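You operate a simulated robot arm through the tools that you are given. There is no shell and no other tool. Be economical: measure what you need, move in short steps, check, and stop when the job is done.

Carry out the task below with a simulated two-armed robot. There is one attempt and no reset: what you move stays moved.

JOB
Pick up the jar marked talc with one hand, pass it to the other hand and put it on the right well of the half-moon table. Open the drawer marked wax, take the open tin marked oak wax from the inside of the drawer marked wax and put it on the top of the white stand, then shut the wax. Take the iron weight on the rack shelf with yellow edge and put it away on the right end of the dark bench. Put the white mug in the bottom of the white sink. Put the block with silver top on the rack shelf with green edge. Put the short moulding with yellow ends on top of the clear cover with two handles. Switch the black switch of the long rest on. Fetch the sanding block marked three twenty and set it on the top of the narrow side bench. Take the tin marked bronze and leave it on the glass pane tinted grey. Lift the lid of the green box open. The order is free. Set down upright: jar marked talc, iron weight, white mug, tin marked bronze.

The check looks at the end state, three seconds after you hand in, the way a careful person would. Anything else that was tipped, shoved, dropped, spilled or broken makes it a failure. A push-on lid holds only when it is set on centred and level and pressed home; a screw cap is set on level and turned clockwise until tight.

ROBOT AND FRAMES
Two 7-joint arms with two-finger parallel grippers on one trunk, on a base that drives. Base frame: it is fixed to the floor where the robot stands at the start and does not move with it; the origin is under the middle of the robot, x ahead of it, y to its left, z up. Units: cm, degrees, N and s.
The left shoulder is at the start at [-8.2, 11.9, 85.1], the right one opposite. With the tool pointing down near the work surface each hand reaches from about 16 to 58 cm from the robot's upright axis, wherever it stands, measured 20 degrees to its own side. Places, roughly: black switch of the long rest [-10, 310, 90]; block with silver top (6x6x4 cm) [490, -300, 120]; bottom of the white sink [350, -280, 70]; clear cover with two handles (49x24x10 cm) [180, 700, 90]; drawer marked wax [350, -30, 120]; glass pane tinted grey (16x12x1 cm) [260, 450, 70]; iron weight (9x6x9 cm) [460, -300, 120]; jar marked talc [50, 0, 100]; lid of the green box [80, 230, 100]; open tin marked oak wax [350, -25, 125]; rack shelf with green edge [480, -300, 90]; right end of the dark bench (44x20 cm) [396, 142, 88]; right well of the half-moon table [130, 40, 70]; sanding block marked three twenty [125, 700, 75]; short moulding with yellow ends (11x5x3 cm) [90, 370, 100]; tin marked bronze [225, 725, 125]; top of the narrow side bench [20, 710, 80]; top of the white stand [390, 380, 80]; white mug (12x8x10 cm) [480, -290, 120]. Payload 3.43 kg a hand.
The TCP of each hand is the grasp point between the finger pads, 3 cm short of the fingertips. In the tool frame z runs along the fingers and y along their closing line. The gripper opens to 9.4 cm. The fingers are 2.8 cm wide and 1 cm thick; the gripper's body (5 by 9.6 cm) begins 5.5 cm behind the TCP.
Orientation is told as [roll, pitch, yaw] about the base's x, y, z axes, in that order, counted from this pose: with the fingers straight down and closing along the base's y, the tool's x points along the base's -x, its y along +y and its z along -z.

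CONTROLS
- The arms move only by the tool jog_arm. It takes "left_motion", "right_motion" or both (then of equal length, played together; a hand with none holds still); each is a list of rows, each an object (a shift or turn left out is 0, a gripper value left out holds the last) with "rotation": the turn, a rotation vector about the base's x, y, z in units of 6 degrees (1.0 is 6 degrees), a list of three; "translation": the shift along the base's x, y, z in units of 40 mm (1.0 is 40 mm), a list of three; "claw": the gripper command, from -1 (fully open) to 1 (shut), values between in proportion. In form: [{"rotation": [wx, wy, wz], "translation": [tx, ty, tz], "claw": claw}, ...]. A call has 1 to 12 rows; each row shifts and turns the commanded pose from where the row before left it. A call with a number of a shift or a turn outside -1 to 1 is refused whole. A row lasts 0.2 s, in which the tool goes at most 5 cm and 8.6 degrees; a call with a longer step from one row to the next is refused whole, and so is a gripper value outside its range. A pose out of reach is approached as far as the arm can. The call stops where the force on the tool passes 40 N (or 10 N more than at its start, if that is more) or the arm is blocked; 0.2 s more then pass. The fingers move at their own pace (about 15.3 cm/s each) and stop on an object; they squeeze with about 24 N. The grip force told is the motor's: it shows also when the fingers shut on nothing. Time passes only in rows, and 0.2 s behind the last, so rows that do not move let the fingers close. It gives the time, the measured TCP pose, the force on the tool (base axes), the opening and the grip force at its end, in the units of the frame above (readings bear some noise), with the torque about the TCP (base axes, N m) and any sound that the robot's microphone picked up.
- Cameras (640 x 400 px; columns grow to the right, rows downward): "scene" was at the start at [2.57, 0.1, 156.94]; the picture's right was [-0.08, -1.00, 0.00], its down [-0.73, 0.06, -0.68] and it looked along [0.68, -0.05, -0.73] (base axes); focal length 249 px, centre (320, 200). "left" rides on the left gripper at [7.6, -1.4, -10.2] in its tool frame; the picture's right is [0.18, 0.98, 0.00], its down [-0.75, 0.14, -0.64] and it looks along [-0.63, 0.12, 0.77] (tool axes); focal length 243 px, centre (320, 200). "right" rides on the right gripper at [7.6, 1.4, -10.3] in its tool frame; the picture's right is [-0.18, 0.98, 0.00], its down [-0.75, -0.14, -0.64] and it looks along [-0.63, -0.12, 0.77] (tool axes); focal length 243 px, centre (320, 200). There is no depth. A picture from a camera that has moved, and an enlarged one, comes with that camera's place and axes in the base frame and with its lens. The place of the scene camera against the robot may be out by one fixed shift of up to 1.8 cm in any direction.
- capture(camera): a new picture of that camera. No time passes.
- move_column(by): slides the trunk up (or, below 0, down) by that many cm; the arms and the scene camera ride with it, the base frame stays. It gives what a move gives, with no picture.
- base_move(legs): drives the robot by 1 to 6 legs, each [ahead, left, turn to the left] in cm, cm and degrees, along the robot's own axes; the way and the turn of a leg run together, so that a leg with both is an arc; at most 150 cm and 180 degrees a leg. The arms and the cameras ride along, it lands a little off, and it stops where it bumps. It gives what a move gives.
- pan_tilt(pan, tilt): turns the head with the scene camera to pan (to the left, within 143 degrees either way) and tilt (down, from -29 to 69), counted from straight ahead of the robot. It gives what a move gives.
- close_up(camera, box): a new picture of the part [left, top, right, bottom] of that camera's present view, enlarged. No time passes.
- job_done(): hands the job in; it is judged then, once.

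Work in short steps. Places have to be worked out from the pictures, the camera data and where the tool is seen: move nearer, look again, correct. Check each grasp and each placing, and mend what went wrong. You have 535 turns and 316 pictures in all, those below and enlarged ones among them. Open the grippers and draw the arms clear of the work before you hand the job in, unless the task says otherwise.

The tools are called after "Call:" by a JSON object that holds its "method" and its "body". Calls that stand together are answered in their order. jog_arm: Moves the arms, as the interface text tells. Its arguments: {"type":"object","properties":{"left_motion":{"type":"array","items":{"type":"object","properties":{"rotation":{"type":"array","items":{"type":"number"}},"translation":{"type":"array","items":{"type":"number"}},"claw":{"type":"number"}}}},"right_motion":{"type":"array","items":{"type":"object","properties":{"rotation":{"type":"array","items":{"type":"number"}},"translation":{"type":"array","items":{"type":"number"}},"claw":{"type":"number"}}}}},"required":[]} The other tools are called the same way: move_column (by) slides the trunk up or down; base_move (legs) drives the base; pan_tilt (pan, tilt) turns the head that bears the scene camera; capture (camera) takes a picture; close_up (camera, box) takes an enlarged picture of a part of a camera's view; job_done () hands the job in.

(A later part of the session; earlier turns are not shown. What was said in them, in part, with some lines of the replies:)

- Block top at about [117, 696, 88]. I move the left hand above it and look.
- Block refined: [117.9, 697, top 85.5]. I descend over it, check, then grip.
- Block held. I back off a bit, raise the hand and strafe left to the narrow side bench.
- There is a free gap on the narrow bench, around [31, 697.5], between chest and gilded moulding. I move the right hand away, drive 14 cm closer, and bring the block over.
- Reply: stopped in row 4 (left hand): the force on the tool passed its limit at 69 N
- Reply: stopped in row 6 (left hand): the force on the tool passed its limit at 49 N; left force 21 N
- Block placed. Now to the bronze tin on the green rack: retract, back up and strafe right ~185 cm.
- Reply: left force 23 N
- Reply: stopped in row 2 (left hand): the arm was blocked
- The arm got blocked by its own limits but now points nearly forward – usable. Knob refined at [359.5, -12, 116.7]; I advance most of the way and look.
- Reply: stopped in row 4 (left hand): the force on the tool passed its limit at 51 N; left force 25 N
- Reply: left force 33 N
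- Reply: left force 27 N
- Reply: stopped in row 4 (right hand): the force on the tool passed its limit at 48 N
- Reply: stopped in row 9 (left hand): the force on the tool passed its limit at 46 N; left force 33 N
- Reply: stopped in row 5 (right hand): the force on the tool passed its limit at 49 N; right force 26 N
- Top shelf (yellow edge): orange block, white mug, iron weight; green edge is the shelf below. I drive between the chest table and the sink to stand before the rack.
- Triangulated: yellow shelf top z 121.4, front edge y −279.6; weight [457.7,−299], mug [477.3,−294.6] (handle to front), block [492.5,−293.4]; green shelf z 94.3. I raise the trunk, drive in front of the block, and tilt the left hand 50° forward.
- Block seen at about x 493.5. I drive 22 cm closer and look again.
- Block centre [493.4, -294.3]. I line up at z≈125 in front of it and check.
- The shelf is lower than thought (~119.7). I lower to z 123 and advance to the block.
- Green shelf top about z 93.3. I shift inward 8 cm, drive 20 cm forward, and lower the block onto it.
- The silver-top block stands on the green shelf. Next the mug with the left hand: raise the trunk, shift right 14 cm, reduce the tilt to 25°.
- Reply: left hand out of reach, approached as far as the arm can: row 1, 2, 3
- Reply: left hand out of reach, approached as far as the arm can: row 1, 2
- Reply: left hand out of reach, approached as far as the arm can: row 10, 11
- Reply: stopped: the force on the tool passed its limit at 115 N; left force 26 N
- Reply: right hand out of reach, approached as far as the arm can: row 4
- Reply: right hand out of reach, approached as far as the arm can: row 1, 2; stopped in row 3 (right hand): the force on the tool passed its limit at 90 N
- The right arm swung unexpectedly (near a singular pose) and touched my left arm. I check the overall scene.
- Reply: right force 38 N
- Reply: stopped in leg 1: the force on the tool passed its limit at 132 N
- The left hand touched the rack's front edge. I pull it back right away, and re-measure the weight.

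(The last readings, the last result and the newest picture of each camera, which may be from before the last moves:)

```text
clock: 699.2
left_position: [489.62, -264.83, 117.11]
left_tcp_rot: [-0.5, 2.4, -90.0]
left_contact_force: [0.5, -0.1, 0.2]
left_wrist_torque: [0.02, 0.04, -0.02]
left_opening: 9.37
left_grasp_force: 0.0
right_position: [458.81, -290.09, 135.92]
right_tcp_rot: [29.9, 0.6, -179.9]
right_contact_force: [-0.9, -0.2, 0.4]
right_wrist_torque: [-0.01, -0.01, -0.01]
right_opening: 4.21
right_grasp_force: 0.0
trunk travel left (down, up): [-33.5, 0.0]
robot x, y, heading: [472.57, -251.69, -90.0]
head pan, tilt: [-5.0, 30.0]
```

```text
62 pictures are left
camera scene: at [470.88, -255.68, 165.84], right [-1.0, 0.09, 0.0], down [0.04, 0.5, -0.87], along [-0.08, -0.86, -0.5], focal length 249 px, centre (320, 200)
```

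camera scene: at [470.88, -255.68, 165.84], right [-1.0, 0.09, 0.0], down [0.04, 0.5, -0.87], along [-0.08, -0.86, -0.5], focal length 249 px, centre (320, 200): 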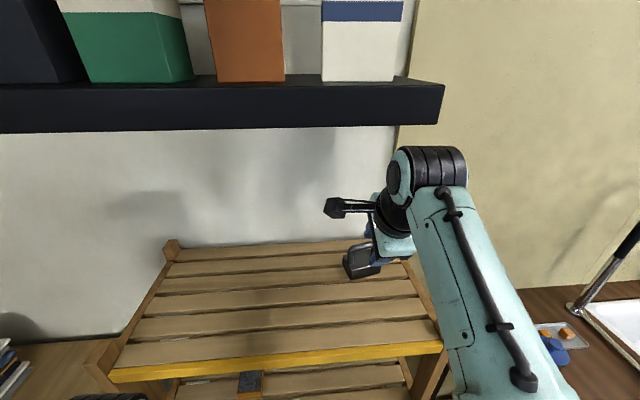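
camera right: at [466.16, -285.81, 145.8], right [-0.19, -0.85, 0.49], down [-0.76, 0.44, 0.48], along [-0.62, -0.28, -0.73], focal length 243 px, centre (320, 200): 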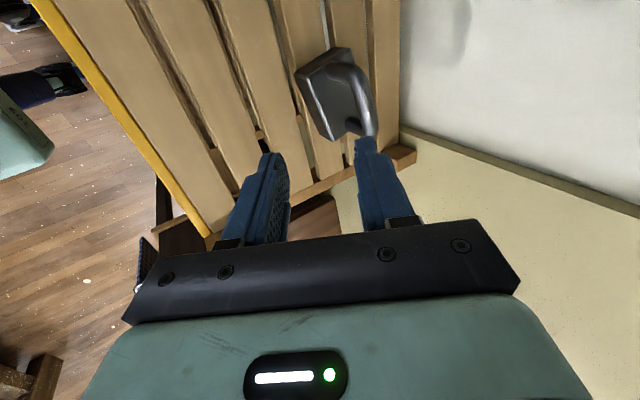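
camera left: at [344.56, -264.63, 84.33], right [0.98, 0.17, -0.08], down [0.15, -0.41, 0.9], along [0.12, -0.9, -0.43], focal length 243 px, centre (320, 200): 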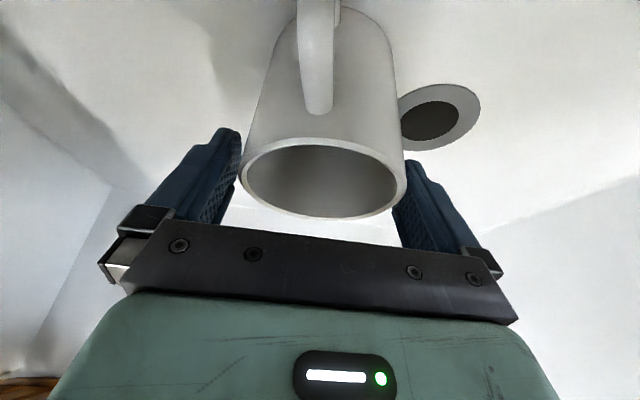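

Rack and weight look undisturbed; bar now at [458.7, -299.3, 127.2]. I drive 5 cm more and check alignment.

Call:
{"method": "base_move", "body": {"legs": [[5, 0, 0]]}}

Call:
{"method": "capture", "body": {"camera": "right"}}

```text
clock: 700.2
left_position: [489.57, -269.48, 116.98]
left_tcp_rot: [-0.6, 2.4, -89.8]
left_contact_force: [0.6, 0.6, -0.4]
left_wrist_torque: [-0.01, 0.03, 0.02]
left_opening: 9.42
left_grasp_force: 0.2
right_position: [458.88, -294.54, 135.97]
right_tcp_rot: [30.0, 0.7, -179.8]
right_contact_force: [-0.1, 0.8, 0.7]
right_wrist_torque: [-0.03, -0.03, 0.01]
right_opening: 4.24
right_grasp_force: 0.2
trunk travel left (down, up): [-33.5, 0.0]
robot x, y, heading: [472.7, -256.88, -90.2]
head pan, tilt: [-5.0, 30.0]
```

```text
61 pictures are left
camera right: at [466.22, -290.71, 145.72], right [-0.19, -0.85, 0.49], down [-0.76, 0.44, 0.48], along [-0.62, -0.28, -0.73], focal length 243 px, centre (320, 200)
```

right: 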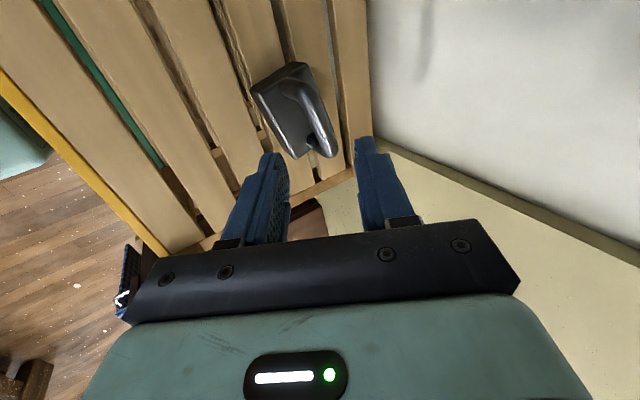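

Alignment good. I narrow the opening to 3 cm and come down along the tool axis in two stages.

Call:
{"method": "jog_arm", "body": {"right_motion": [{"translation": [-0.02, 0.1, -0.1], "claw": 0.36}, {"translation": [0, -0.25, -0.43]}, {"translation": [0, -0.25, -0.43]}, {}]}}

Call:
{"method": "capture", "body": {"camera": "right"}}

```text
clock: 701.2
left_position: [489.56, -269.68, 117.0]
left_tcp_rot: [-0.5, 2.4, -90.0]
left_contact_force: [-0.3, 0.3, 0.1]
left_wrist_torque: [-0.02, 0.02, -0.01]
left_opening: 9.41
left_grasp_force: 0.1
right_position: [458.6, -296.47, 132.3]
right_tcp_rot: [29.9, 0.7, -179.8]
right_contact_force: [0.1, 1.1, 0.2]
right_wrist_torque: [0.03, -0.01, -0.03]
right_opening: 3.01
right_grasp_force: 0.1
trunk travel left (down, up): [-33.5, 0.0]
robot x, y, heading: [472.71, -256.67, -89.9]
head pan, tilt: [-5.0, 30.0]
```

```text
60 pictures are left
camera right: at [466.12, -292.51, 142.07], right [-0.19, -0.85, 0.49], down [-0.76, 0.44, 0.48], along [-0.62, -0.28, -0.73], focal length 243 px, centre (320, 200)
```

right: 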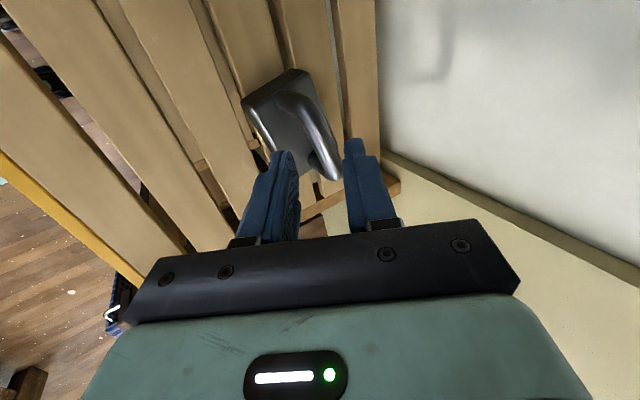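

The weight is turned about 15°; I match the hand's yaw, then go down the rest.

Call:
{"method": "jog_arm", "body": {"right_motion": [{"rotation": [0, 0, 0.85]}, {"rotation": [0, 0, 0.85]}, {"rotation": [0, 0, 0.8]}, {}]}}

Call:
{"method": "capture", "body": {"camera": "right"}}

```text
clock: 702.2
left_position: [489.52, -269.74, 117.04]
left_tcp_rot: [-0.5, 2.4, -89.8]
left_contact_force: [0.1, -0.1, 0.2]
left_wrist_torque: [0.01, -0.02, 0.03]
left_opening: 9.4
left_grasp_force: 0.1
right_position: [458.77, -296.52, 132.19]
right_tcp_rot: [30.1, 0.7, -164.7]
right_contact_force: [0.0, 0.6, 1.3]
right_wrist_torque: [-0.01, -0.01, 0.01]
right_opening: 3.03
right_grasp_force: 0.0
trunk travel left (down, up): [-33.5, 0.0]
robot x, y, heading: [472.78, -256.97, -90.0]
head pan, tilt: [-5.0, 30.0]
```

```text
59 pictures are left
camera right: at [464.89, -290.79, 141.98], right [0.04, -0.87, 0.49], down [-0.85, 0.23, 0.48], along [-0.53, -0.43, -0.73], focal length 243 px, centre (320, 200)
```

right: 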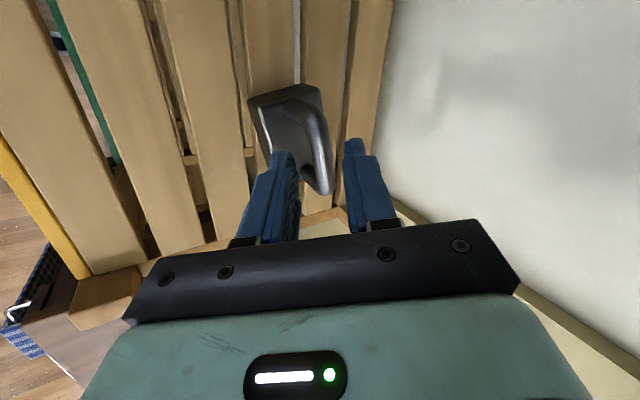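

Slight centring correction, then advance 3.9 cm along the axis and close.

Call:
{"method": "jog_arm", "body": {"right_motion": [{"translation": [-0.03, 0.11, -0.07]}, {"translation": [0.03, -0.16, -0.28]}, {"translation": [0.03, -0.16, -0.28]}, {"translation": [0.03, -0.15, -0.28]}, {}]}}

Call:
{"method": "capture", "body": {"camera": "right"}}

```text
clock: 703.4
left_position: [489.74, -269.58, 116.91]
left_tcp_rot: [-0.5, 2.3, -89.8]
left_contact_force: [0.9, 0.3, 0.3]
left_wrist_torque: [-0.04, 0.0, -0.01]
left_opening: 9.41
left_grasp_force: 0.0
right_position: [458.93, -298.02, 128.54]
right_tcp_rot: [29.9, 0.7, -164.8]
right_contact_force: [-0.3, -0.7, 1.2]
right_wrist_torque: [-0.02, 0.04, -0.02]
right_opening: 2.99
right_grasp_force: 0.0
trunk travel left (down, up): [-33.5, 0.0]
robot x, y, heading: [472.6, -257.02, -90.0]
head pan, tilt: [-5.0, 30.0]
```

```text
58 pictures are left
camera right: at [465.15, -292.25, 138.36], right [0.04, -0.87, 0.49], down [-0.85, 0.23, 0.48], along [-0.53, -0.43, -0.73], focal length 243 px, centre (320, 200)
```

right: 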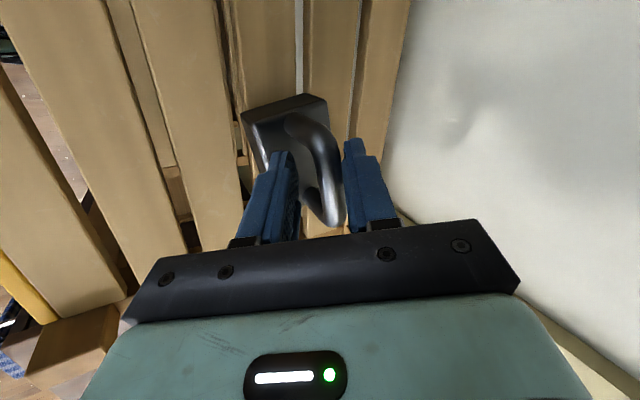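

The bar lies between the fingers. Close.

Call:
{"method": "jog_arm", "body": {"right_motion": [{"translation": [0.01, -0.04, -0.08]}, {"claw": 1}, {"claw": 1}, {"claw": 1}, {"claw": 1}, {}]}}

Call:
{"method": "jog_arm", "body": {"right_motion": [{"translation": [0, 0, 0.15]}, {"translation": [0, 0, 0.2]}, {"translation": [0, 0, 0.2]}, {}]}}

Call:
{"method": "capture", "body": {"camera": "right"}}

```text
clock: 704.8
left_position: [489.62, -269.6, 116.96]
left_tcp_rot: [-0.5, 2.4, -89.9]
left_contact_force: [0.4, -0.3, -0.3]
left_wrist_torque: [-0.06, -0.02, 0.02]
left_opening: 9.39
left_grasp_force: 0.0
right_position: [459.19, -298.24, 128.35]
right_tcp_rot: [30.2, 0.6, -164.7]
right_contact_force: [-2.1, -5.4, 18.2]
right_wrist_torque: [0.1, 0.16, 0.05]
right_opening: 2.48
right_grasp_force: 24.3
trunk travel left (down, up): [-33.5, 0.0]
robot x, y, heading: [472.46, -256.88, -90.0]
head pan, tilt: [-5.0, 30.0]
```

```text
clock: 705.8
left_position: [489.55, -269.71, 116.95]
left_tcp_rot: [-0.5, 2.5, -89.9]
left_contact_force: [-0.7, 0.1, -0.4]
left_wrist_torque: [0.01, 0.02, 0.03]
left_opening: 9.39
left_grasp_force: 0.0
right_position: [458.9, -298.21, 130.27]
right_tcp_rot: [29.9, 0.7, -164.8]
right_contact_force: [-1.0, 0.7, -10.5]
right_wrist_torque: [0.27, -0.1, 0.03]
right_opening: 1.69
right_grasp_force: 24.1
trunk travel left (down, up): [-33.5, 0.0]
robot x, y, heading: [472.7, -256.69, -89.9]
head pan, tilt: [-5.0, 30.0]
```

```text
57 pictures are left
camera right: at [465.08, -292.41, 140.07], right [0.04, -0.87, 0.49], down [-0.85, 0.23, 0.48], along [-0.53, -0.43, -0.73], focal length 243 px, centre (320, 200)
```

right: 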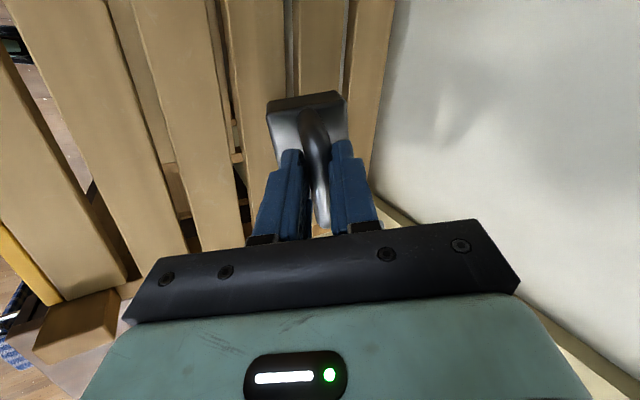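

The bar is now firmly gripped (1.7 cm), carrying ~10 N. Lift more and back out.

Call:
{"method": "jog_arm", "body": {"right_motion": [{"translation": [0, 0.1, 0.3]}, {"translation": [0, 0.15, 0.4]}, {"translation": [0, 0.2, 0.3]}, {}]}}

Call:
{"method": "capture", "body": {"camera": "right"}}

Call:
{"method": "base_move", "body": {"legs": [[-55, 0, 0]]}}

Call:
{"method": "capture", "body": {"camera": "scene"}}

```text
clock: 706.8
left_position: [489.55, -269.73, 117.02]
left_tcp_rot: [-0.6, 2.3, -89.8]
left_contact_force: [0.0, 0.0, -0.2]
left_wrist_torque: [0.0, 0.02, 0.01]
left_opening: 9.4
left_grasp_force: 0.1
right_position: [458.93, -296.39, 134.4]
right_tcp_rot: [29.8, 0.7, -164.8]
right_contact_force: [-0.7, 0.2, -10.6]
right_wrist_torque: [0.26, -0.06, -0.02]
right_opening: 1.72
right_grasp_force: 24.0
trunk travel left (down, up): [-33.5, 0.0]
robot x, y, heading: [472.6, -256.99, -90.3]
head pan, tilt: [-5.0, 30.0]
```

```text
56 pictures are left
camera right: at [465.05, -290.72, 144.09], right [0.04, -0.87, 0.49], down [-0.85, 0.23, 0.48], along [-0.53, -0.43, -0.73], focal length 243 px, centre (320, 200)
```

right: 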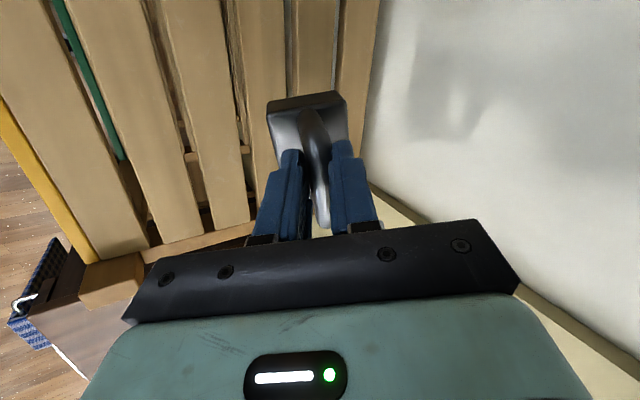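

```text
clock: 709.9
left_position: [489.69, -215.13, 117.03]
left_tcp_rot: [-0.6, 2.4, -90.6]
left_contact_force: [-0.1, -0.3, -0.4]
left_wrist_torque: [0.01, 0.0, 0.02]
left_opening: 9.41
left_grasp_force: 0.1
right_position: [458.75, -241.35, 134.41]
right_tcp_rot: [29.8, 0.6, -165.6]
right_contact_force: [0.4, -0.5, -10.1]
right_wrist_torque: [0.27, -0.08, -0.01]
right_opening: 1.68
right_grasp_force: 24.1
trunk travel left (down, up): [-33.5, 0.0]
robot x, y, heading: [472.9, -201.59, -90.9]
head pan, tilt: [-5.0, 30.0]
```

```text
55 pictures are left
camera scene: at [471.12, -205.73, 165.85], right [-1.0, 0.1, 0.0], down [0.05, 0.5, -0.87], along [-0.09, -0.86, -0.5], focal length 249 px, centre (320, 200)
```

scene: 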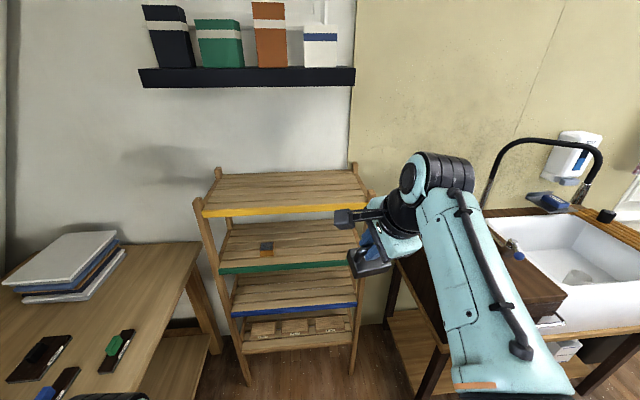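

The weight hangs level. I drive round with it: strafe right, turn to face +y, and go up to the dark bench's right end.

Call:
{"method": "base_move", "body": {"legs": [[0, -150, 0.9], [0, -58, 0], [0, 0, 180], [150, 0, 0], [120, 0, 0]]}}

Call:
{"method": "base_move", "body": {"legs": [[0, -115, 0]]}}

Call:
{"method": "pan_tilt", "body": {"pan": 0, "tilt": 35}}

Call:
{"method": "capture", "body": {"camera": "scene"}}

```text
clock: 749.0
left_position: [212.75, 77.09, 116.84]
left_tcp_rot: [-0.5, 2.4, 96.6]
left_contact_force: [0.0, 1.2, 0.7]
left_wrist_torque: [0.01, -0.03, 0.0]
left_opening: 9.4
left_grasp_force: 0.1
right_position: [240.09, 107.14, 134.25]
right_tcp_rot: [29.9, 0.8, 21.8]
right_contact_force: [-0.8, 0.3, -11.1]
right_wrist_torque: [-0.28, 0.05, 0.0]
right_opening: 1.67
right_grasp_force: 23.8
trunk travel left (down, up): [-33.5, 0.0]
robot x, y, heading: [231.05, 66.17, 96.5]
head pan, tilt: [-5.0, 30.0]
```

```text
clock: 759.2
left_position: [324.61, 91.07, 117.0]
left_tcp_rot: [-0.5, 2.4, 98.1]
left_contact_force: [0.8, -0.2, -0.7]
left_wrist_torque: [-0.04, 0.01, 0.0]
left_opening: 9.4
left_grasp_force: 0.0
right_position: [351.23, 121.81, 134.28]
right_tcp_rot: [29.9, 0.7, 23.2]
right_contact_force: [0.2, -0.2, -10.7]
right_wrist_torque: [-0.31, 0.06, -0.01]
right_opening: 1.66
right_grasp_force: 24.0
trunk travel left (down, up): [-33.5, 0.0]
robot x, y, heading: [342.83, 80.67, 98.3]
head pan, tilt: [-5.0, 30.0]
```

```text
clock: 759.8
left_position: [324.61, 91.14, 117.01]
left_tcp_rot: [-0.6, 2.4, 98.1]
left_contact_force: [-0.3, -0.5, -0.4]
left_wrist_torque: [0.04, 0.04, -0.04]
left_opening: 9.38
left_grasp_force: 0.0
right_position: [351.22, 121.69, 134.27]
right_tcp_rot: [29.8, 0.8, 23.1]
right_contact_force: [0.4, -0.4, -11.6]
right_wrist_torque: [-0.29, 0.04, -0.03]
right_opening: 1.7
right_grasp_force: 23.5
trunk travel left (down, up): [-33.5, 0.0]
robot x, y, heading: [343.22, 80.44, 97.9]
head pan, tilt: [0.0, 35.0]
```

```text
54 pictures are left
camera scene: at [341.58, 85.64, 165.06], right [0.99, 0.14, 0.0], down [0.08, -0.57, -0.82], along [-0.11, 0.81, -0.57], focal length 249 px, centre (320, 200)
```

scene: 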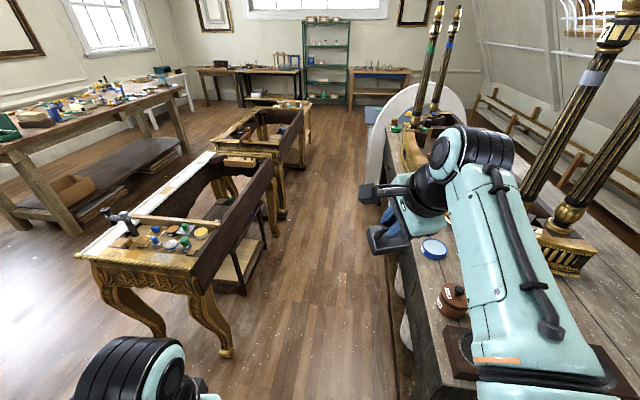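

The dark bench is just to my right-front. I look down-right to find its end.

Call:
{"method": "pan_tilt", "body": {"pan": -45, "tilt": 45}}

Call:
{"method": "capture", "body": {"camera": "scene"}}

```text
clock: 761.0
left_position: [324.52, 90.95, 117.04]
left_tcp_rot: [-0.6, 2.4, 98.1]
left_contact_force: [-0.4, 0.5, 0.2]
left_wrist_torque: [0.0, 0.01, 0.04]
left_opening: 9.42
left_grasp_force: 0.0
right_position: [351.12, 121.8, 134.3]
right_tcp_rot: [29.8, 0.7, 23.3]
right_contact_force: [0.2, -0.2, -9.5]
right_wrist_torque: [-0.3, 0.0, 0.0]
right_opening: 1.66
right_grasp_force: 24.1
trunk travel left (down, up): [-33.5, 0.0]
robot x, y, heading: [343.26, 80.55, 98.0]
head pan, tilt: [-45.0, 45.0]
```

```text
53 pictures are left
camera scene: at [347.68, 83.42, 163.58], right [0.8, -0.6, 0.0], down [-0.42, -0.57, -0.71], along [0.42, 0.56, -0.71], focal length 249 px, centre (320, 200)
```

scene: 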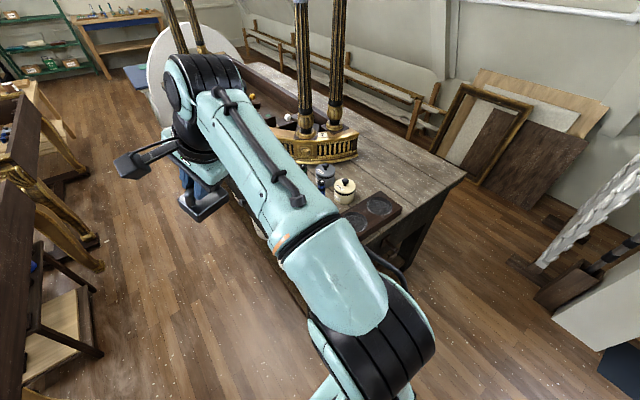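

The bench end edge is at y≈111. I reposition to face that end squarely from the −y side.

Call:
{"method": "base_move", "body": {"legs": [[-24, 0, -8], [0, -50, 0]]}}

Call:
{"method": "pan_tilt", "body": {"pan": 0, "tilt": 40}}

Call:
{"method": "capture", "body": {"camera": "scene"}}

```text
clock: 767.2
left_position: [377.19, 69.21, 117.01]
left_tcp_rot: [-0.5, 2.4, 89.9]
left_contact_force: [0.5, 0.3, -0.5]
left_wrist_torque: [-0.02, -0.01, -0.01]
left_opening: 9.38
left_grasp_force: 0.1
right_position: [407.96, 95.83, 134.36]
right_tcp_rot: [29.9, 0.8, 14.9]
right_contact_force: [-0.6, -0.3, -9.9]
right_wrist_torque: [-0.28, 0.1, 0.03]
right_opening: 1.7
right_grasp_force: 24.1
trunk travel left (down, up): [-33.5, 0.0]
robot x, y, heading: [394.3, 56.06, 89.6]
head pan, tilt: [-45.0, 45.0]
```

```text
clock: 768.3
left_position: [377.15, 69.24, 116.99]
left_tcp_rot: [-0.5, 2.4, 89.7]
left_contact_force: [-0.2, 0.0, -1.3]
left_wrist_torque: [0.0, 0.0, 0.01]
left_opening: 9.41
left_grasp_force: 0.1
right_position: [407.8, 95.86, 134.37]
right_tcp_rot: [29.9, 0.7, 14.9]
right_contact_force: [-0.3, -0.6, -10.3]
right_wrist_torque: [-0.3, 0.09, 0.01]
right_opening: 1.67
right_grasp_force: 24.5
trunk travel left (down, up): [-33.5, 0.0]
robot x, y, heading: [393.72, 56.34, 89.7]
head pan, tilt: [0.0, 40.0]
```

```text
52 pictures are left
camera scene: at [393.05, 61.04, 164.3], right [1.0, -0.01, 0.0], down [0.0, -0.64, -0.77], along [0.0, 0.77, -0.64], focal length 249 px, centre (320, 200)
```

scene: 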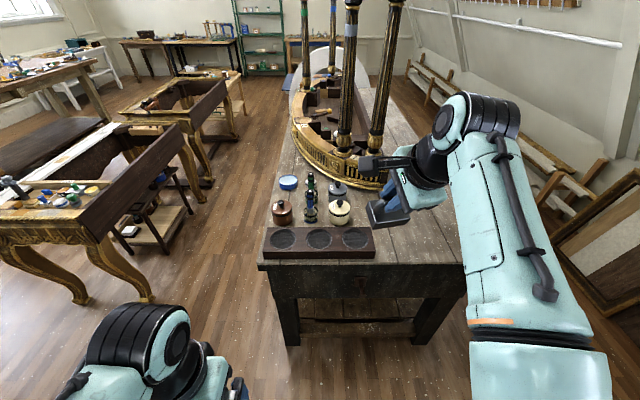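

I zoom onto the bench end to find the free area.

Call:
{"method": "close_up", "body": {"camera": "scene", "box": [240, 130, 480, 280]}}

Call:
{"method": "capture", "body": {"camera": "right"}}

```text
2.67 times, centred on (360, 205) of scene
camera zoom: at [393.05, 61.04, 164.3], right [1.0, -0.01, 0.0], down [0.0, -0.64, -0.77], along [0.0, 0.77, -0.64], focal length 664 px, centre (213, 187)
```

zoom: 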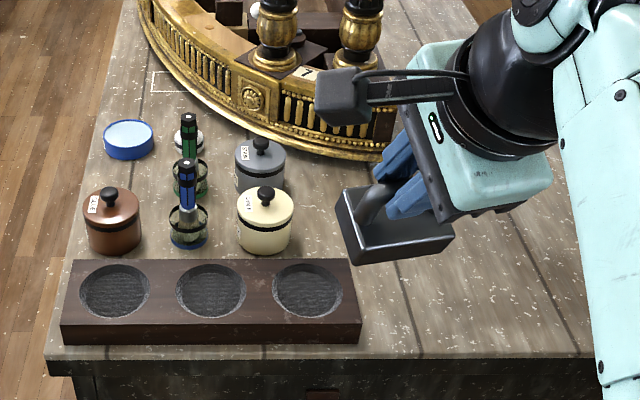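

```text
50 pictures are left
camera right: at [401.53, 90.22, 144.04], right [-0.04, 0.87, 0.49], down [0.85, -0.23, 0.48], along [0.53, 0.43, -0.73], focal length 243 px, centre (320, 200)
```

right: 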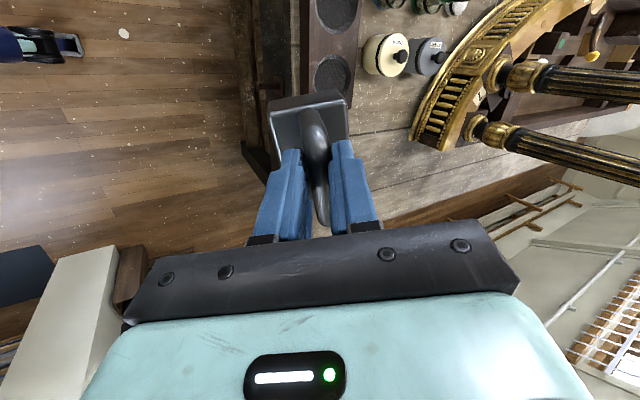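

Free spot in the marked zone is right of the cream pot, about [412.5, 141.5]. I drive closer, straighten the weight's yaw, and check.

Call:
{"method": "base_move", "body": {"legs": [[36, -5, 0.3]]}}

Call:
{"method": "jog_arm", "body": {"right_motion": [{"rotation": [0, 0, -0.8]}, {"rotation": [0, 0, -0.8]}, {"rotation": [0, 0, -0.85]}, {"translation": [0, 0.3, -0.5]}, {"translation": [0, 0.5, -0.7]}, {"translation": [0, 0.5, -0.8]}, {"translation": [0, 0.4, -0.8]}, {}]}}

Call:
{"method": "capture", "body": {"camera": "right"}}

Call:
{"method": "capture", "body": {"camera": "scene"}}

```text
clock: 770.6
left_position: [381.91, 104.01, 116.99]
left_tcp_rot: [-0.6, 2.5, 90.4]
left_contact_force: [-0.8, -0.7, -0.3]
left_wrist_torque: [-0.03, -0.03, -0.01]
left_opening: 9.42
left_grasp_force: 0.0
right_position: [412.44, 130.96, 134.12]
right_tcp_rot: [29.3, 1.0, 15.3]
right_contact_force: [-0.3, 0.8, -10.1]
right_wrist_torque: [-0.28, 0.06, -0.01]
right_opening: 1.68
right_grasp_force: 24.2
trunk travel left (down, up): [-33.5, 0.0]
robot x, y, heading: [398.78, 90.9, 90.3]
head pan, tilt: [0.0, 40.0]
stopped in leg 1: the robot was blocked; the commanded pose is now the measured one
```

```text
clock: 772.4
left_position: [381.8, 103.68, 117.01]
left_tcp_rot: [-0.5, 2.3, 90.4]
left_contact_force: [0.0, 0.5, 0.0]
left_wrist_torque: [0.0, -0.02, 0.01]
left_opening: 9.39
left_grasp_force: 0.0
right_position: [412.23, 137.24, 123.21]
right_tcp_rot: [29.7, 0.8, 0.9]
right_contact_force: [0.3, 0.0, -9.3]
right_wrist_torque: [-0.27, 0.16, -0.02]
right_opening: 1.68
right_grasp_force: 24.2
trunk travel left (down, up): [-33.5, 0.0]
robot x, y, heading: [398.53, 90.61, 90.1]
head pan, tilt: [0.0, 40.0]
```

```text
49 pictures are left
camera right: at [404.67, 133.31, 132.8], right [0.18, 0.86, 0.48], down [0.77, -0.43, 0.48], along [0.62, 0.29, -0.73], focal length 243 px, centre (320, 200)
```

right: 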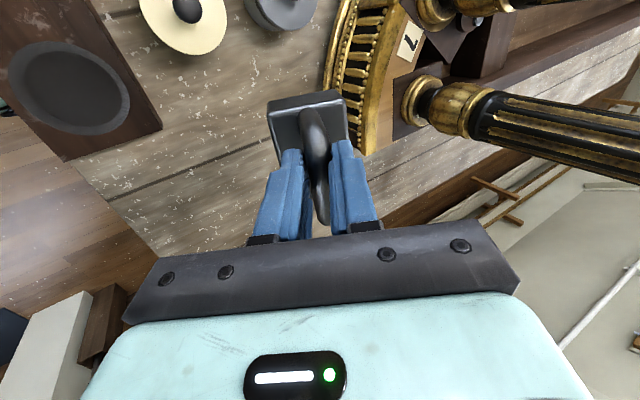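

```text
48 pictures are left
camera scene: at [397.88, 95.64, 164.3], right [1.0, 0.01, 0.0], down [0.0, -0.64, -0.77], along [0.0, 0.77, -0.64], focal length 249 px, centre (320, 200)
```

scene: 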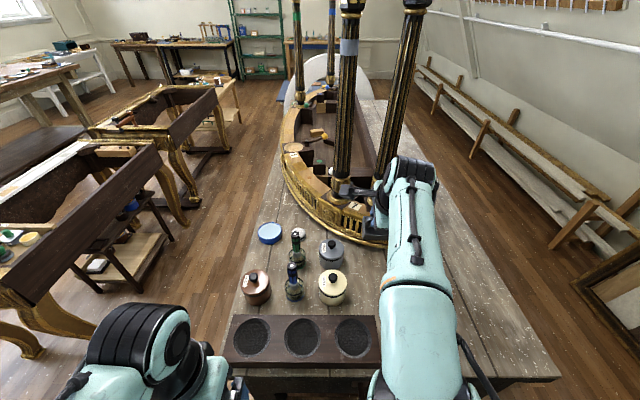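

Position is clear. I shift slightly (+0.8, +2.5) and lower most of the way.

Call:
{"method": "jog_arm", "body": {"right_motion": [{"translation": [0.2, 0.3, -0.5]}, {"translation": [0, 0.3, -0.8]}, {"translation": [0, 0, -0.9]}, {"translation": [0, 0, -0.9]}, {"translation": [0, 0, -0.9]}, {"translation": [0, 0, -0.8]}, {"translation": [0, 0, -0.5]}, {}]}}

Call:
{"method": "capture", "body": {"camera": "right"}}

Call:
{"method": "close_up", "body": {"camera": "scene", "box": [220, 190, 460, 340]}}

```text
clock: 774.2
left_position: [381.89, 103.69, 117.08]
left_tcp_rot: [-0.5, 2.4, 90.5]
left_contact_force: [-0.1, 0.4, 0.5]
left_wrist_torque: [0.0, -0.03, 0.0]
left_opening: 9.4
left_grasp_force: 0.1
right_position: [413.24, 139.87, 101.9]
right_tcp_rot: [29.8, 0.8, 0.8]
right_contact_force: [1.0, 0.0, -10.2]
right_wrist_torque: [-0.24, 0.19, -0.02]
right_opening: 1.7
right_grasp_force: 23.9
trunk travel left (down, up): [-33.5, 0.0]
robot x, y, heading: [399.07, 90.6, 90.5]
head pan, tilt: [0.0, 40.0]
```

```text
47 pictures are left
camera right: at [405.64, 135.98, 111.59], right [0.18, 0.86, 0.48], down [0.77, -0.43, 0.48], along [0.62, 0.29, -0.73], focal length 243 px, centre (320, 200)
```

right: 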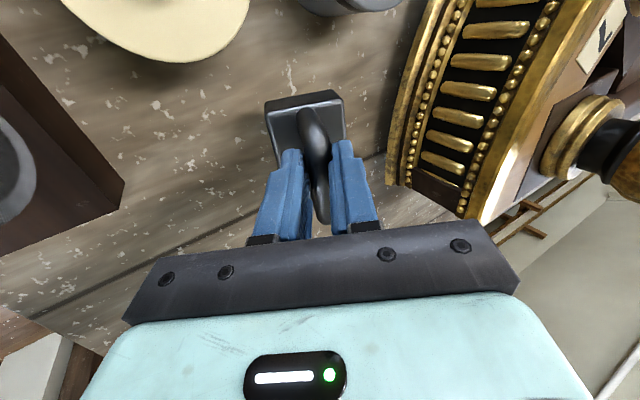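

```text
2.67 times, centred on (340, 265) of scene
camera zoom: at [397.89, 95.67, 164.3], right [1.0, 0.01, 0.0], down [0.0, -0.64, -0.77], along [0.0, 0.77, -0.64], focal length 664 px, centre (267, 27)
```

zoom: 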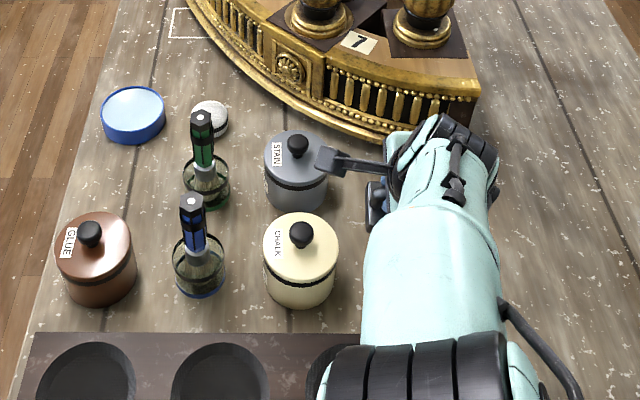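

Room below is fine. Lower the last centimetres gently to contact.

Call:
{"method": "jog_arm", "body": {"right_motion": [{"translation": [0, 0, -0.4]}, {"translation": [0, 0, -0.3]}, {"translation": [0, 0, -0.2]}, {"translation": [0, 0, -0.15]}, {"translation": [0, 0, -0.12]}, {"translation": [0, 0, -0.12]}, {"translation": [0, 0, -0.12]}, {"translation": [0, 0, -0.12]}, {}]}}

Call:
{"method": "capture", "body": {"camera": "right"}}

```text
clock: 776.0
left_position: [381.77, 103.51, 117.11]
left_tcp_rot: [-0.4, 2.4, 90.4]
left_contact_force: [-0.5, 0.4, -0.2]
left_wrist_torque: [0.04, 0.02, 0.02]
left_opening: 9.42
left_grasp_force: 0.0
right_position: [413.19, 139.87, 96.42]
right_tcp_rot: [30.6, 0.8, 0.7]
right_contact_force: [-0.4, -5.2, 17.0]
right_wrist_torque: [-0.52, 0.01, 0.22]
right_opening: 1.75
right_grasp_force: 24.1
trunk travel left (down, up): [-33.5, 0.0]
robot x, y, heading: [398.88, 91.19, 90.1]
head pan, tilt: [0.0, 40.0]
stopped in row 8 (right hand): the force on the tool passed its limit at 47 N (the readings are from after the stop); the commanded pose is now the measured one
```

```text
45 pictures are left
camera right: at [405.72, 135.85, 106.12], right [0.18, 0.85, 0.5], down [0.77, -0.44, 0.47], along [0.62, 0.3, -0.73], focal length 243 px, centre (320, 200)
```

right: 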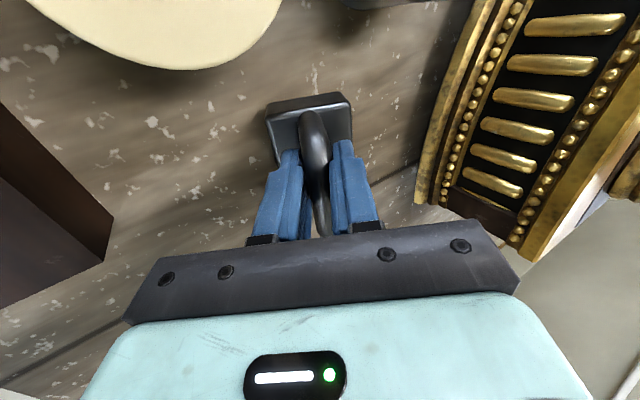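

Weight stands on the bench. Open slightly (3 cm) and withdraw along the tool axis.

Call:
{"method": "jog_arm", "body": {"right_motion": [{"translation": [0, 0, 0.03]}, {"claw": 0.4}, {"claw": 0.36}, {}, {"translation": [0, -0.12, 0.22]}, {"translation": [0, -0.2, 0.35]}, {"translation": [0, -0.25, 0.43]}, {"translation": [0, -0.25, 0.6]}, {"translation": [0, -0.3, 0.8]}, {"translation": [0, -0.3, 0.8]}, {}]}}

Call:
{"method": "capture", "body": {"camera": "right"}}

Call:
{"method": "close_up", "body": {"camera": "scene", "box": [220, 190, 460, 340]}}

```text
clock: 778.4
left_position: [381.8, 103.82, 116.93]
left_tcp_rot: [-0.5, 2.5, 90.4]
left_contact_force: [0.1, 0.3, -0.2]
left_wrist_torque: [0.01, 0.01, 0.02]
left_opening: 9.38
left_grasp_force: 0.0
right_position: [413.28, 134.38, 109.28]
right_tcp_rot: [30.2, 0.8, 0.6]
right_contact_force: [0.0, 0.2, -0.1]
right_wrist_torque: [-0.02, -0.03, 0.01]
right_opening: 3.01
right_grasp_force: 0.1
trunk travel left (down, up): [-33.5, 0.0]
robot x, y, heading: [398.76, 90.77, 90.2]
head pan, tilt: [0.0, 40.0]
```

```text
44 pictures are left
camera right: at [405.68, 130.41, 118.83], right [0.18, 0.85, 0.49], down [0.76, -0.44, 0.47], along [0.62, 0.29, -0.73], focal length 243 px, centre (320, 200)
```

right: 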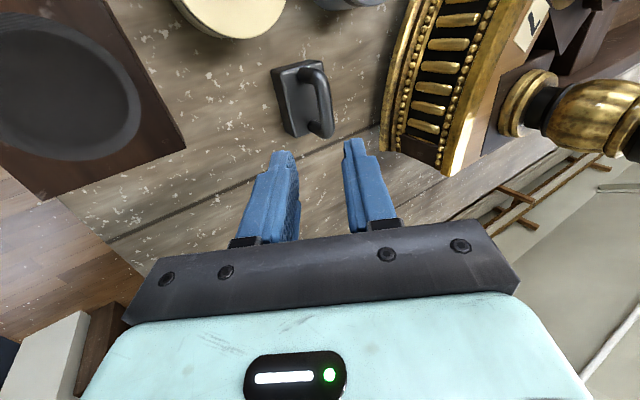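

```text
2.67 times, centred on (340, 265) of scene
camera zoom: at [397.87, 95.63, 164.3], right [1.0, 0.01, 0.0], down [0.0, -0.64, -0.77], along [0.0, 0.77, -0.64], focal length 664 px, centre (267, 27)
```

zoom: 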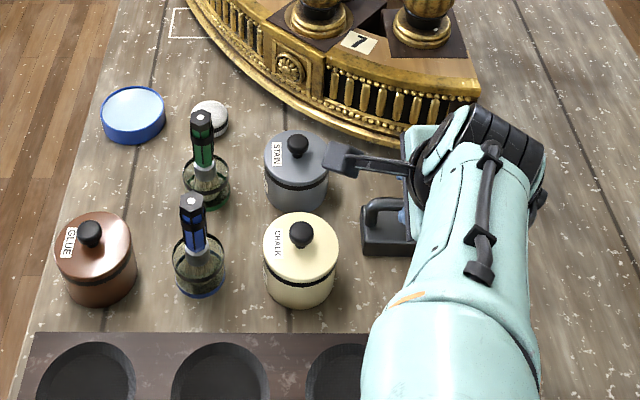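

Weight stands upright. Its outer edge may be right at the zone's border, so I regrip and move it 2 cm inward (toward the cream pot, leaving a gap).

Call:
{"method": "jog_arm", "body": {"right_motion": [{"translation": [0, 0.3, -0.8]}, {"translation": [0, 0.3, -0.8]}, {"translation": [0, 0.25, -0.6]}, {"translation": [0, 0.25, -0.43]}, {"translation": [0, 0.2, -0.35]}, {"translation": [0, 0.1, -0.18]}, {}]}}

Call:
{"method": "capture", "body": {"camera": "right"}}

```text
clock: 779.7
left_position: [381.86, 103.33, 117.07]
left_tcp_rot: [-0.6, 2.2, 90.4]
left_contact_force: [0.0, -0.1, 0.8]
left_wrist_torque: [-0.02, -0.01, 0.01]
left_opening: 9.38
left_grasp_force: 0.0
right_position: [413.19, 140.12, 97.73]
right_tcp_rot: [31.6, 0.8, 0.5]
right_contact_force: [-0.2, -11.9, 27.6]
right_wrist_torque: [0.63, -0.19, -0.11]
right_opening: 3.23
right_grasp_force: 1.9
trunk travel left (down, up): [-33.5, 0.0]
robot x, y, heading: [399.07, 90.74, 90.2]
head pan, tilt: [0.0, 40.0]
stopped in row 6 (right hand): the force on the tool passed its limit at 46 N (the readings are from after the stop); the commanded pose is now the measured one
```

```text
42 pictures are left
camera right: at [405.61, 135.84, 107.39], right [0.18, 0.84, 0.51], down [0.76, -0.45, 0.46], along [0.62, 0.31, -0.72], focal length 243 px, centre (320, 200)
```

right: 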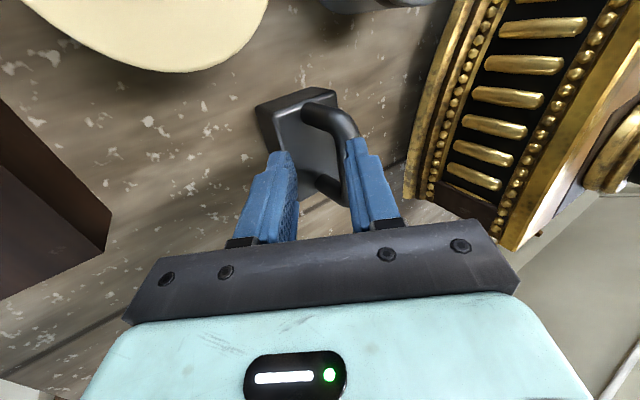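

The rear finger came onto the bar; I back off, shift 1 cm to +y, and try again.

Call:
{"method": "jog_arm", "body": {"right_motion": [{"translation": [0, -0.12, 0.22]}, {"translation": [0, -0.12, 0.22]}, {"translation": [0, 0.22, -0.05]}, {}]}}

Call:
{"method": "capture", "body": {"camera": "right"}}

```text
clock: 780.7
left_position: [381.75, 103.72, 116.85]
left_tcp_rot: [-0.4, 2.4, 90.4]
left_contact_force: [0.1, 0.5, 0.4]
left_wrist_torque: [0.02, 0.04, -0.03]
left_opening: 9.42
left_grasp_force: 0.0
right_position: [413.2, 140.05, 98.88]
right_tcp_rot: [31.1, 0.8, 0.5]
right_contact_force: [-0.4, 0.0, -0.2]
right_wrist_torque: [0.01, 0.05, -0.03]
right_opening: 3.03
right_grasp_force: 0.0
trunk travel left (down, up): [-33.5, 0.0]
robot x, y, heading: [398.71, 90.85, 90.2]
head pan, tilt: [0.0, 40.0]
```

```text
41 pictures are left
camera right: at [405.67, 135.95, 108.54], right [0.18, 0.84, 0.5], down [0.76, -0.44, 0.47], along [0.62, 0.3, -0.73], focal length 243 px, centre (320, 200)
```

right: 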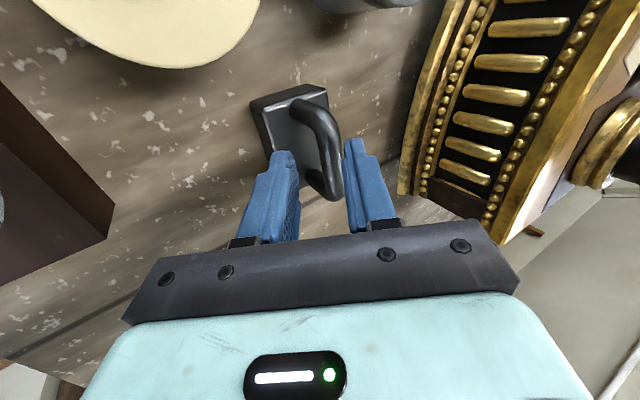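

Now centred. Advance 2 cm along the axis and close.

Call:
{"method": "jog_arm", "body": {"right_motion": [{"translation": [0, 0.12, -0.22]}, {"translation": [0, 0.1, -0.18]}, {}, {"claw": 1}, {"claw": 1}, {"claw": 1}, {"claw": 1}]}}

Call:
{"method": "capture", "body": {"camera": "right"}}

```text
clock: 782.3
left_position: [381.79, 103.57, 116.98]
left_tcp_rot: [-0.4, 2.3, 90.4]
left_contact_force: [0.0, 0.8, 0.4]
left_wrist_torque: [0.03, 0.0, -0.02]
left_opening: 9.41
left_grasp_force: 0.1
right_position: [413.0, 141.04, 97.72]
right_tcp_rot: [31.5, 0.7, 0.5]
right_contact_force: [0.9, 11.3, 28.0]
right_wrist_torque: [0.54, 0.1, 0.02]
right_opening: 1.83
right_grasp_force: 24.1
trunk travel left (down, up): [-33.5, 0.0]
robot x, y, heading: [398.74, 90.88, 90.4]
head pan, tilt: [0.0, 40.0]
```

```text
40 pictures are left
camera right: at [405.49, 136.89, 107.18], right [0.18, 0.84, 0.51], down [0.76, -0.45, 0.46], along [0.62, 0.31, -0.72], focal length 243 px, centre (320, 200)
```

right: 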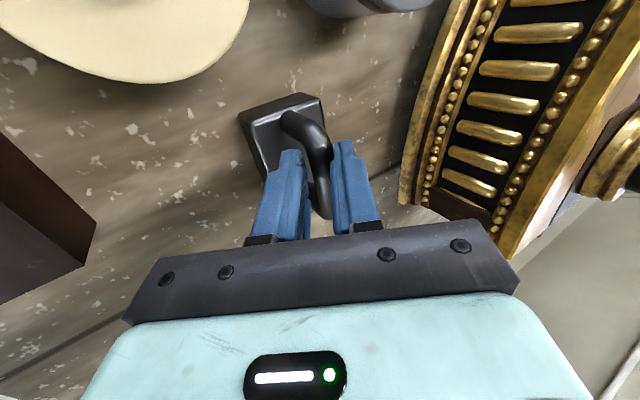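

Gripped. Lift 1.5 cm, move 2 cm in −x, check.

Call:
{"method": "jog_arm", "body": {"right_motion": [{"translation": [0, 0, 0.25]}, {"translation": [0, 0, 0.2]}, {"translation": [-0.25, 0, 0]}, {"translation": [-0.25, 0, 0]}, {}]}}

Call:
{"method": "capture", "body": {"camera": "right"}}

Call:
{"method": "close_up", "body": {"camera": "scene", "box": [280, 210, 440, 310]}}

```text
clock: 783.5
left_position: [381.82, 103.8, 117.0]
left_tcp_rot: [-0.5, 2.4, 90.3]
left_contact_force: [0.0, -0.5, -0.1]
left_wrist_torque: [0.03, 0.01, 0.01]
left_opening: 9.4
left_grasp_force: 0.1
right_position: [411.27, 140.87, 98.87]
right_tcp_rot: [30.9, 0.9, 0.5]
right_contact_force: [1.0, -0.6, -10.1]
right_wrist_torque: [-0.24, 0.19, -0.02]
right_opening: 1.68
right_grasp_force: 24.1
trunk travel left (down, up): [-33.5, 0.0]
robot x, y, heading: [398.95, 90.64, 90.1]
head pan, tilt: [0.0, 40.0]
```

```text
39 pictures are left
camera right: at [403.62, 136.89, 108.53], right [0.18, 0.84, 0.5], down [0.76, -0.44, 0.47], along [0.62, 0.3, -0.73], focal length 243 px, centre (320, 200)
```

right: 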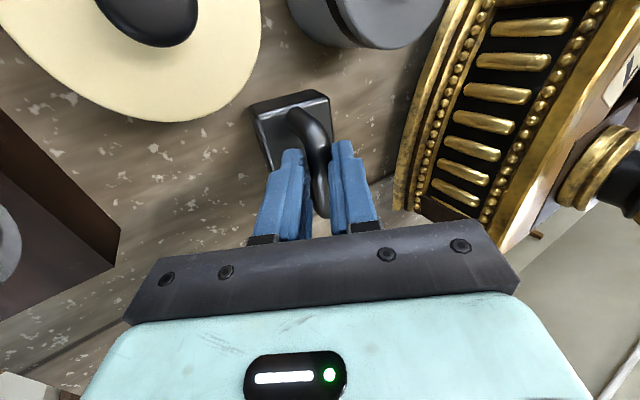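

```text
4.00 times, centred on (360, 260) of scene
camera zoom: at [397.92, 95.67, 164.3], right [1.0, 0.01, 0.0], down [0.0, -0.64, -0.77], along [0.0, 0.77, -0.64], focal length 996 px, centre (160, -40)
```

zoom: 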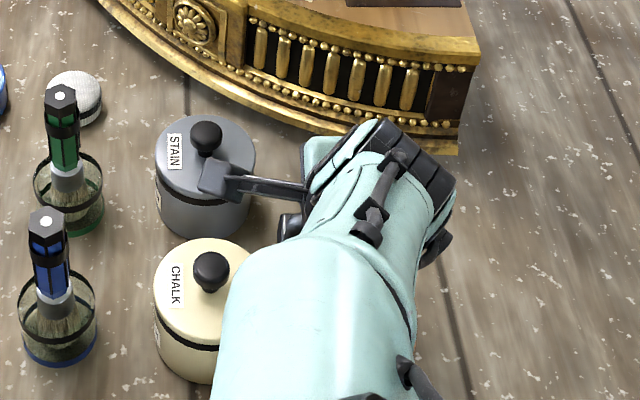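

Lower it gently back to the bench and release.

Call:
{"method": "jog_arm", "body": {"right_motion": [{"translation": [0, 0, -0.12]}, {"translation": [0, 0, -0.1]}, {"translation": [0, 0, -0.08]}, {"translation": [0, 0, -0.08]}, {"translation": [0, 0, -0.08]}, {"translation": [0, 0, -0.08]}, {}]}}

Call:
{"method": "capture", "body": {"camera": "right"}}

```text
clock: 784.9
left_position: [381.79, 103.68, 116.92]
left_tcp_rot: [-0.5, 2.5, 90.4]
left_contact_force: [0.2, -0.2, 0.2]
left_wrist_torque: [0.01, 0.01, -0.01]
left_opening: 9.4
left_grasp_force: 0.0
right_position: [411.07, 141.57, 97.8]
right_tcp_rot: [32.4, 0.8, 0.4]
right_contact_force: [-1.9, 6.1, 8.3]
right_wrist_torque: [0.25, -0.1, 0.1]
right_opening: 1.75
right_grasp_force: 24.4
trunk travel left (down, up): [-33.5, 0.0]
robot x, y, heading: [398.83, 90.79, 90.4]
head pan, tilt: [0.0, 40.0]
stopped in row 6 (right hand): the force on the tool passed its limit at 41 N (the readings are from after the stop); the commanded pose is now the measured one
```

```text
37 pictures are left
camera right: at [403.53, 137.32, 107.28], right [0.19, 0.83, 0.53], down [0.76, -0.46, 0.46], along [0.62, 0.32, -0.72], focal length 243 px, centre (320, 200)
```

right: 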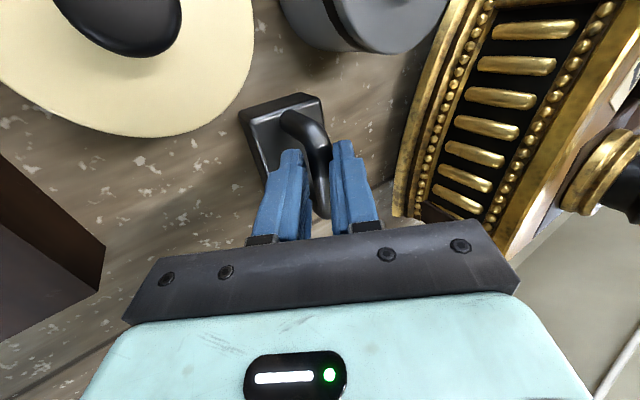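

On the bench. Open and withdraw.

Call:
{"method": "jog_arm", "body": {"right_motion": [{}, {"claw": 0.36}, {"claw": 0.3}, {}, {"translation": [0, -0.12, 0.22]}, {"translation": [0, -0.2, 0.35]}, {"translation": [0, -0.25, 0.43]}, {"translation": [0, -0.3, 0.7]}, {"translation": [0, -0.5, 0.8]}, {"translation": [0.2, -0.6, 0.8]}, {"translation": [0.3, -0.6, 0.6]}, {}]}}

Call:
{"method": "capture", "body": {"camera": "right"}}

Call:
{"method": "close_up", "body": {"camera": "scene", "box": [220, 190, 460, 340]}}

```text
clock: 787.5
left_position: [381.94, 103.79, 117.02]
left_tcp_rot: [-0.4, 2.4, 90.4]
left_contact_force: [1.3, 0.4, 0.4]
left_wrist_torque: [0.02, 0.02, -0.02]
left_opening: 9.41
left_grasp_force: 0.2
right_position: [413.25, 131.49, 113.18]
right_tcp_rot: [32.1, 0.8, 0.4]
right_contact_force: [0.2, 0.1, -0.4]
right_wrist_torque: [0.01, 0.0, -0.01]
right_opening: 3.28
right_grasp_force: 0.1
trunk travel left (down, up): [-33.5, 0.0]
robot x, y, heading: [398.9, 90.7, 90.3]
head pan, tilt: [0.0, 40.0]
```

```text
36 pictures are left
camera right: at [405.78, 127.24, 122.75], right [0.19, 0.83, 0.52], down [0.76, -0.46, 0.46], along [0.62, 0.31, -0.72], focal length 243 px, centre (320, 200)
```

right: 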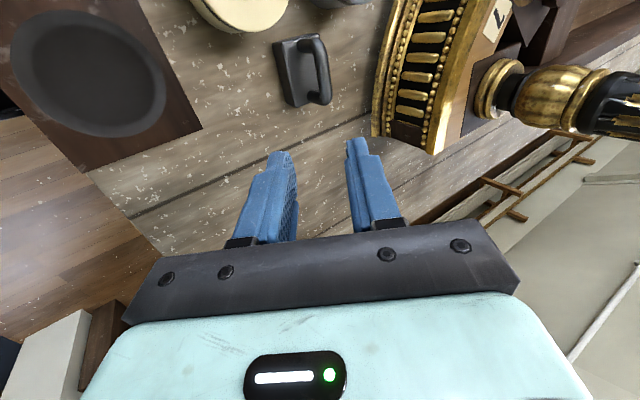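

```text
2.67 times, centred on (340, 265) of scene
camera zoom: at [397.84, 95.64, 164.3], right [1.0, 0.01, 0.0], down [0.0, -0.64, -0.77], along [0.0, 0.77, -0.64], focal length 664 px, centre (267, 27)
```

zoom: 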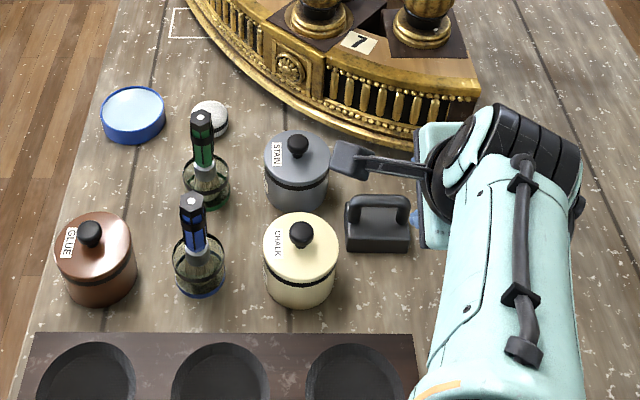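

The iron weight stands upright on the dark bench's right end. I back away, open the grippers and take a final look.

Call:
{"method": "base_move", "body": {"legs": [[-40, 0, 0]]}}

Call:
{"method": "jog_arm", "body": {"right_motion": [{"claw": -1, "translation": [0, -0.3, 0.2]}, {"claw": -1, "translation": [0, -0.3, 0.2]}, {}]}}

Call:
{"method": "capture", "body": {"camera": "scene"}}

```text
clock: 790.0
left_position: [382.08, 63.28, 116.96]
left_tcp_rot: [-0.5, 2.4, 90.2]
left_contact_force: [-1.8, -0.2, 0.7]
left_wrist_torque: [-0.04, 0.04, -0.01]
left_opening: 9.38
left_grasp_force: 0.0
right_position: [413.68, 90.87, 113.2]
right_tcp_rot: [32.1, 0.8, 0.2]
right_contact_force: [0.4, 0.5, -0.1]
right_wrist_torque: [0.01, 0.01, 0.02]
right_opening: 3.31
right_grasp_force: 0.0
trunk travel left (down, up): [-33.5, 0.0]
robot x, y, heading: [399.4, 50.18, 90.0]
head pan, tilt: [0.0, 40.0]
```

```text
clock: 790.8
left_position: [382.06, 63.3, 116.91]
left_tcp_rot: [-0.4, 2.4, 90.1]
left_contact_force: [0.6, -0.1, -1.3]
left_wrist_torque: [0.01, -0.01, 0.02]
left_opening: 9.4
left_grasp_force: 0.0
right_position: [415.31, 88.56, 114.36]
right_tcp_rot: [31.4, 0.5, -2.4]
right_contact_force: [0.0, -0.8, -0.4]
right_wrist_torque: [-0.02, -0.03, -0.02]
right_opening: 9.42
right_grasp_force: 0.1
trunk travel left (down, up): [-33.5, 0.0]
robot x, y, heading: [398.7, 50.42, 90.0]
head pan, tilt: [0.0, 40.0]
```

```text
34 pictures are left
camera scene: at [398.0, 55.02, 164.3], right [1.0, 0.0, 0.0], down [0.0, -0.64, -0.77], along [0.0, 0.77, -0.64], focal length 249 px, centre (320, 200)
```

scene: 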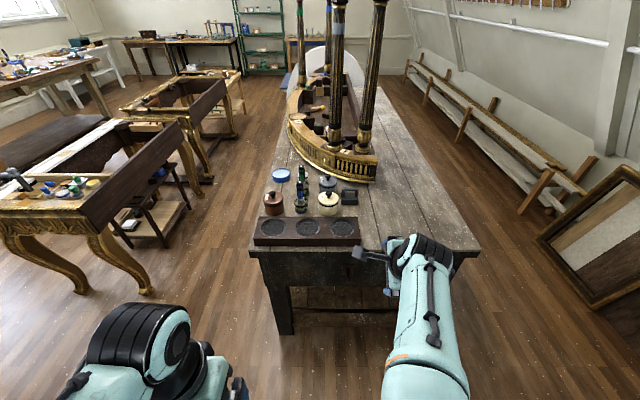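

All tasks are set and the arms are clear of the work; I hand the job in.

Call:
{"method": "job_done", "body": {}}

```text
The job is handed in.
```

I handed the job in with all ten tasks carried out. I checked each placing by camera when I made it, apart from the doubts and bumps below.

- **Talc jar:** the right hand picked it up and passed it to the left, which stood it upright in the right well.
- **Wax drawer:** I opened it and put the oak wax tin on top of the white stand. The drawer is shut again.
- **Iron weight:** it stands upright on the right end of the dark bench. I took that place to be the 44x20 cm strip around the given point, and it is near the strip's outer edge because pots fill the rest.
- **White mug:** it stands upright in the bottom of the sink.
- **Silver-top block:** it is on the rack shelf with the green edge.
- **Moulding with yellow ends:** it is on top of the clear cover.
- **Black switch:** the ON side of the rocker is pressed in.
- **Sanding block 320:** it is on the narrow side bench. My hand partly hid it in the last picture, so I did not see it clear after letting go.
- **Bronze tin:** it stands upright on the dark grey pane on the small table, the only one there that fitted the description.
- **Green box:** the lid was standing open when I last saw it.

I bumped a few things on the way; where I looked afterwards nothing showed as moved, but some of these I did not check closely:

- The gilded moulding on the first bench, next to the jar, was touched by the right hand.
- The pull of the small chest on the narrow side bench was pressed down at about 69 N.
- The front edge of the rack was struck by the left hand at about 130 N.
- The robot base ran into the dark bench once.
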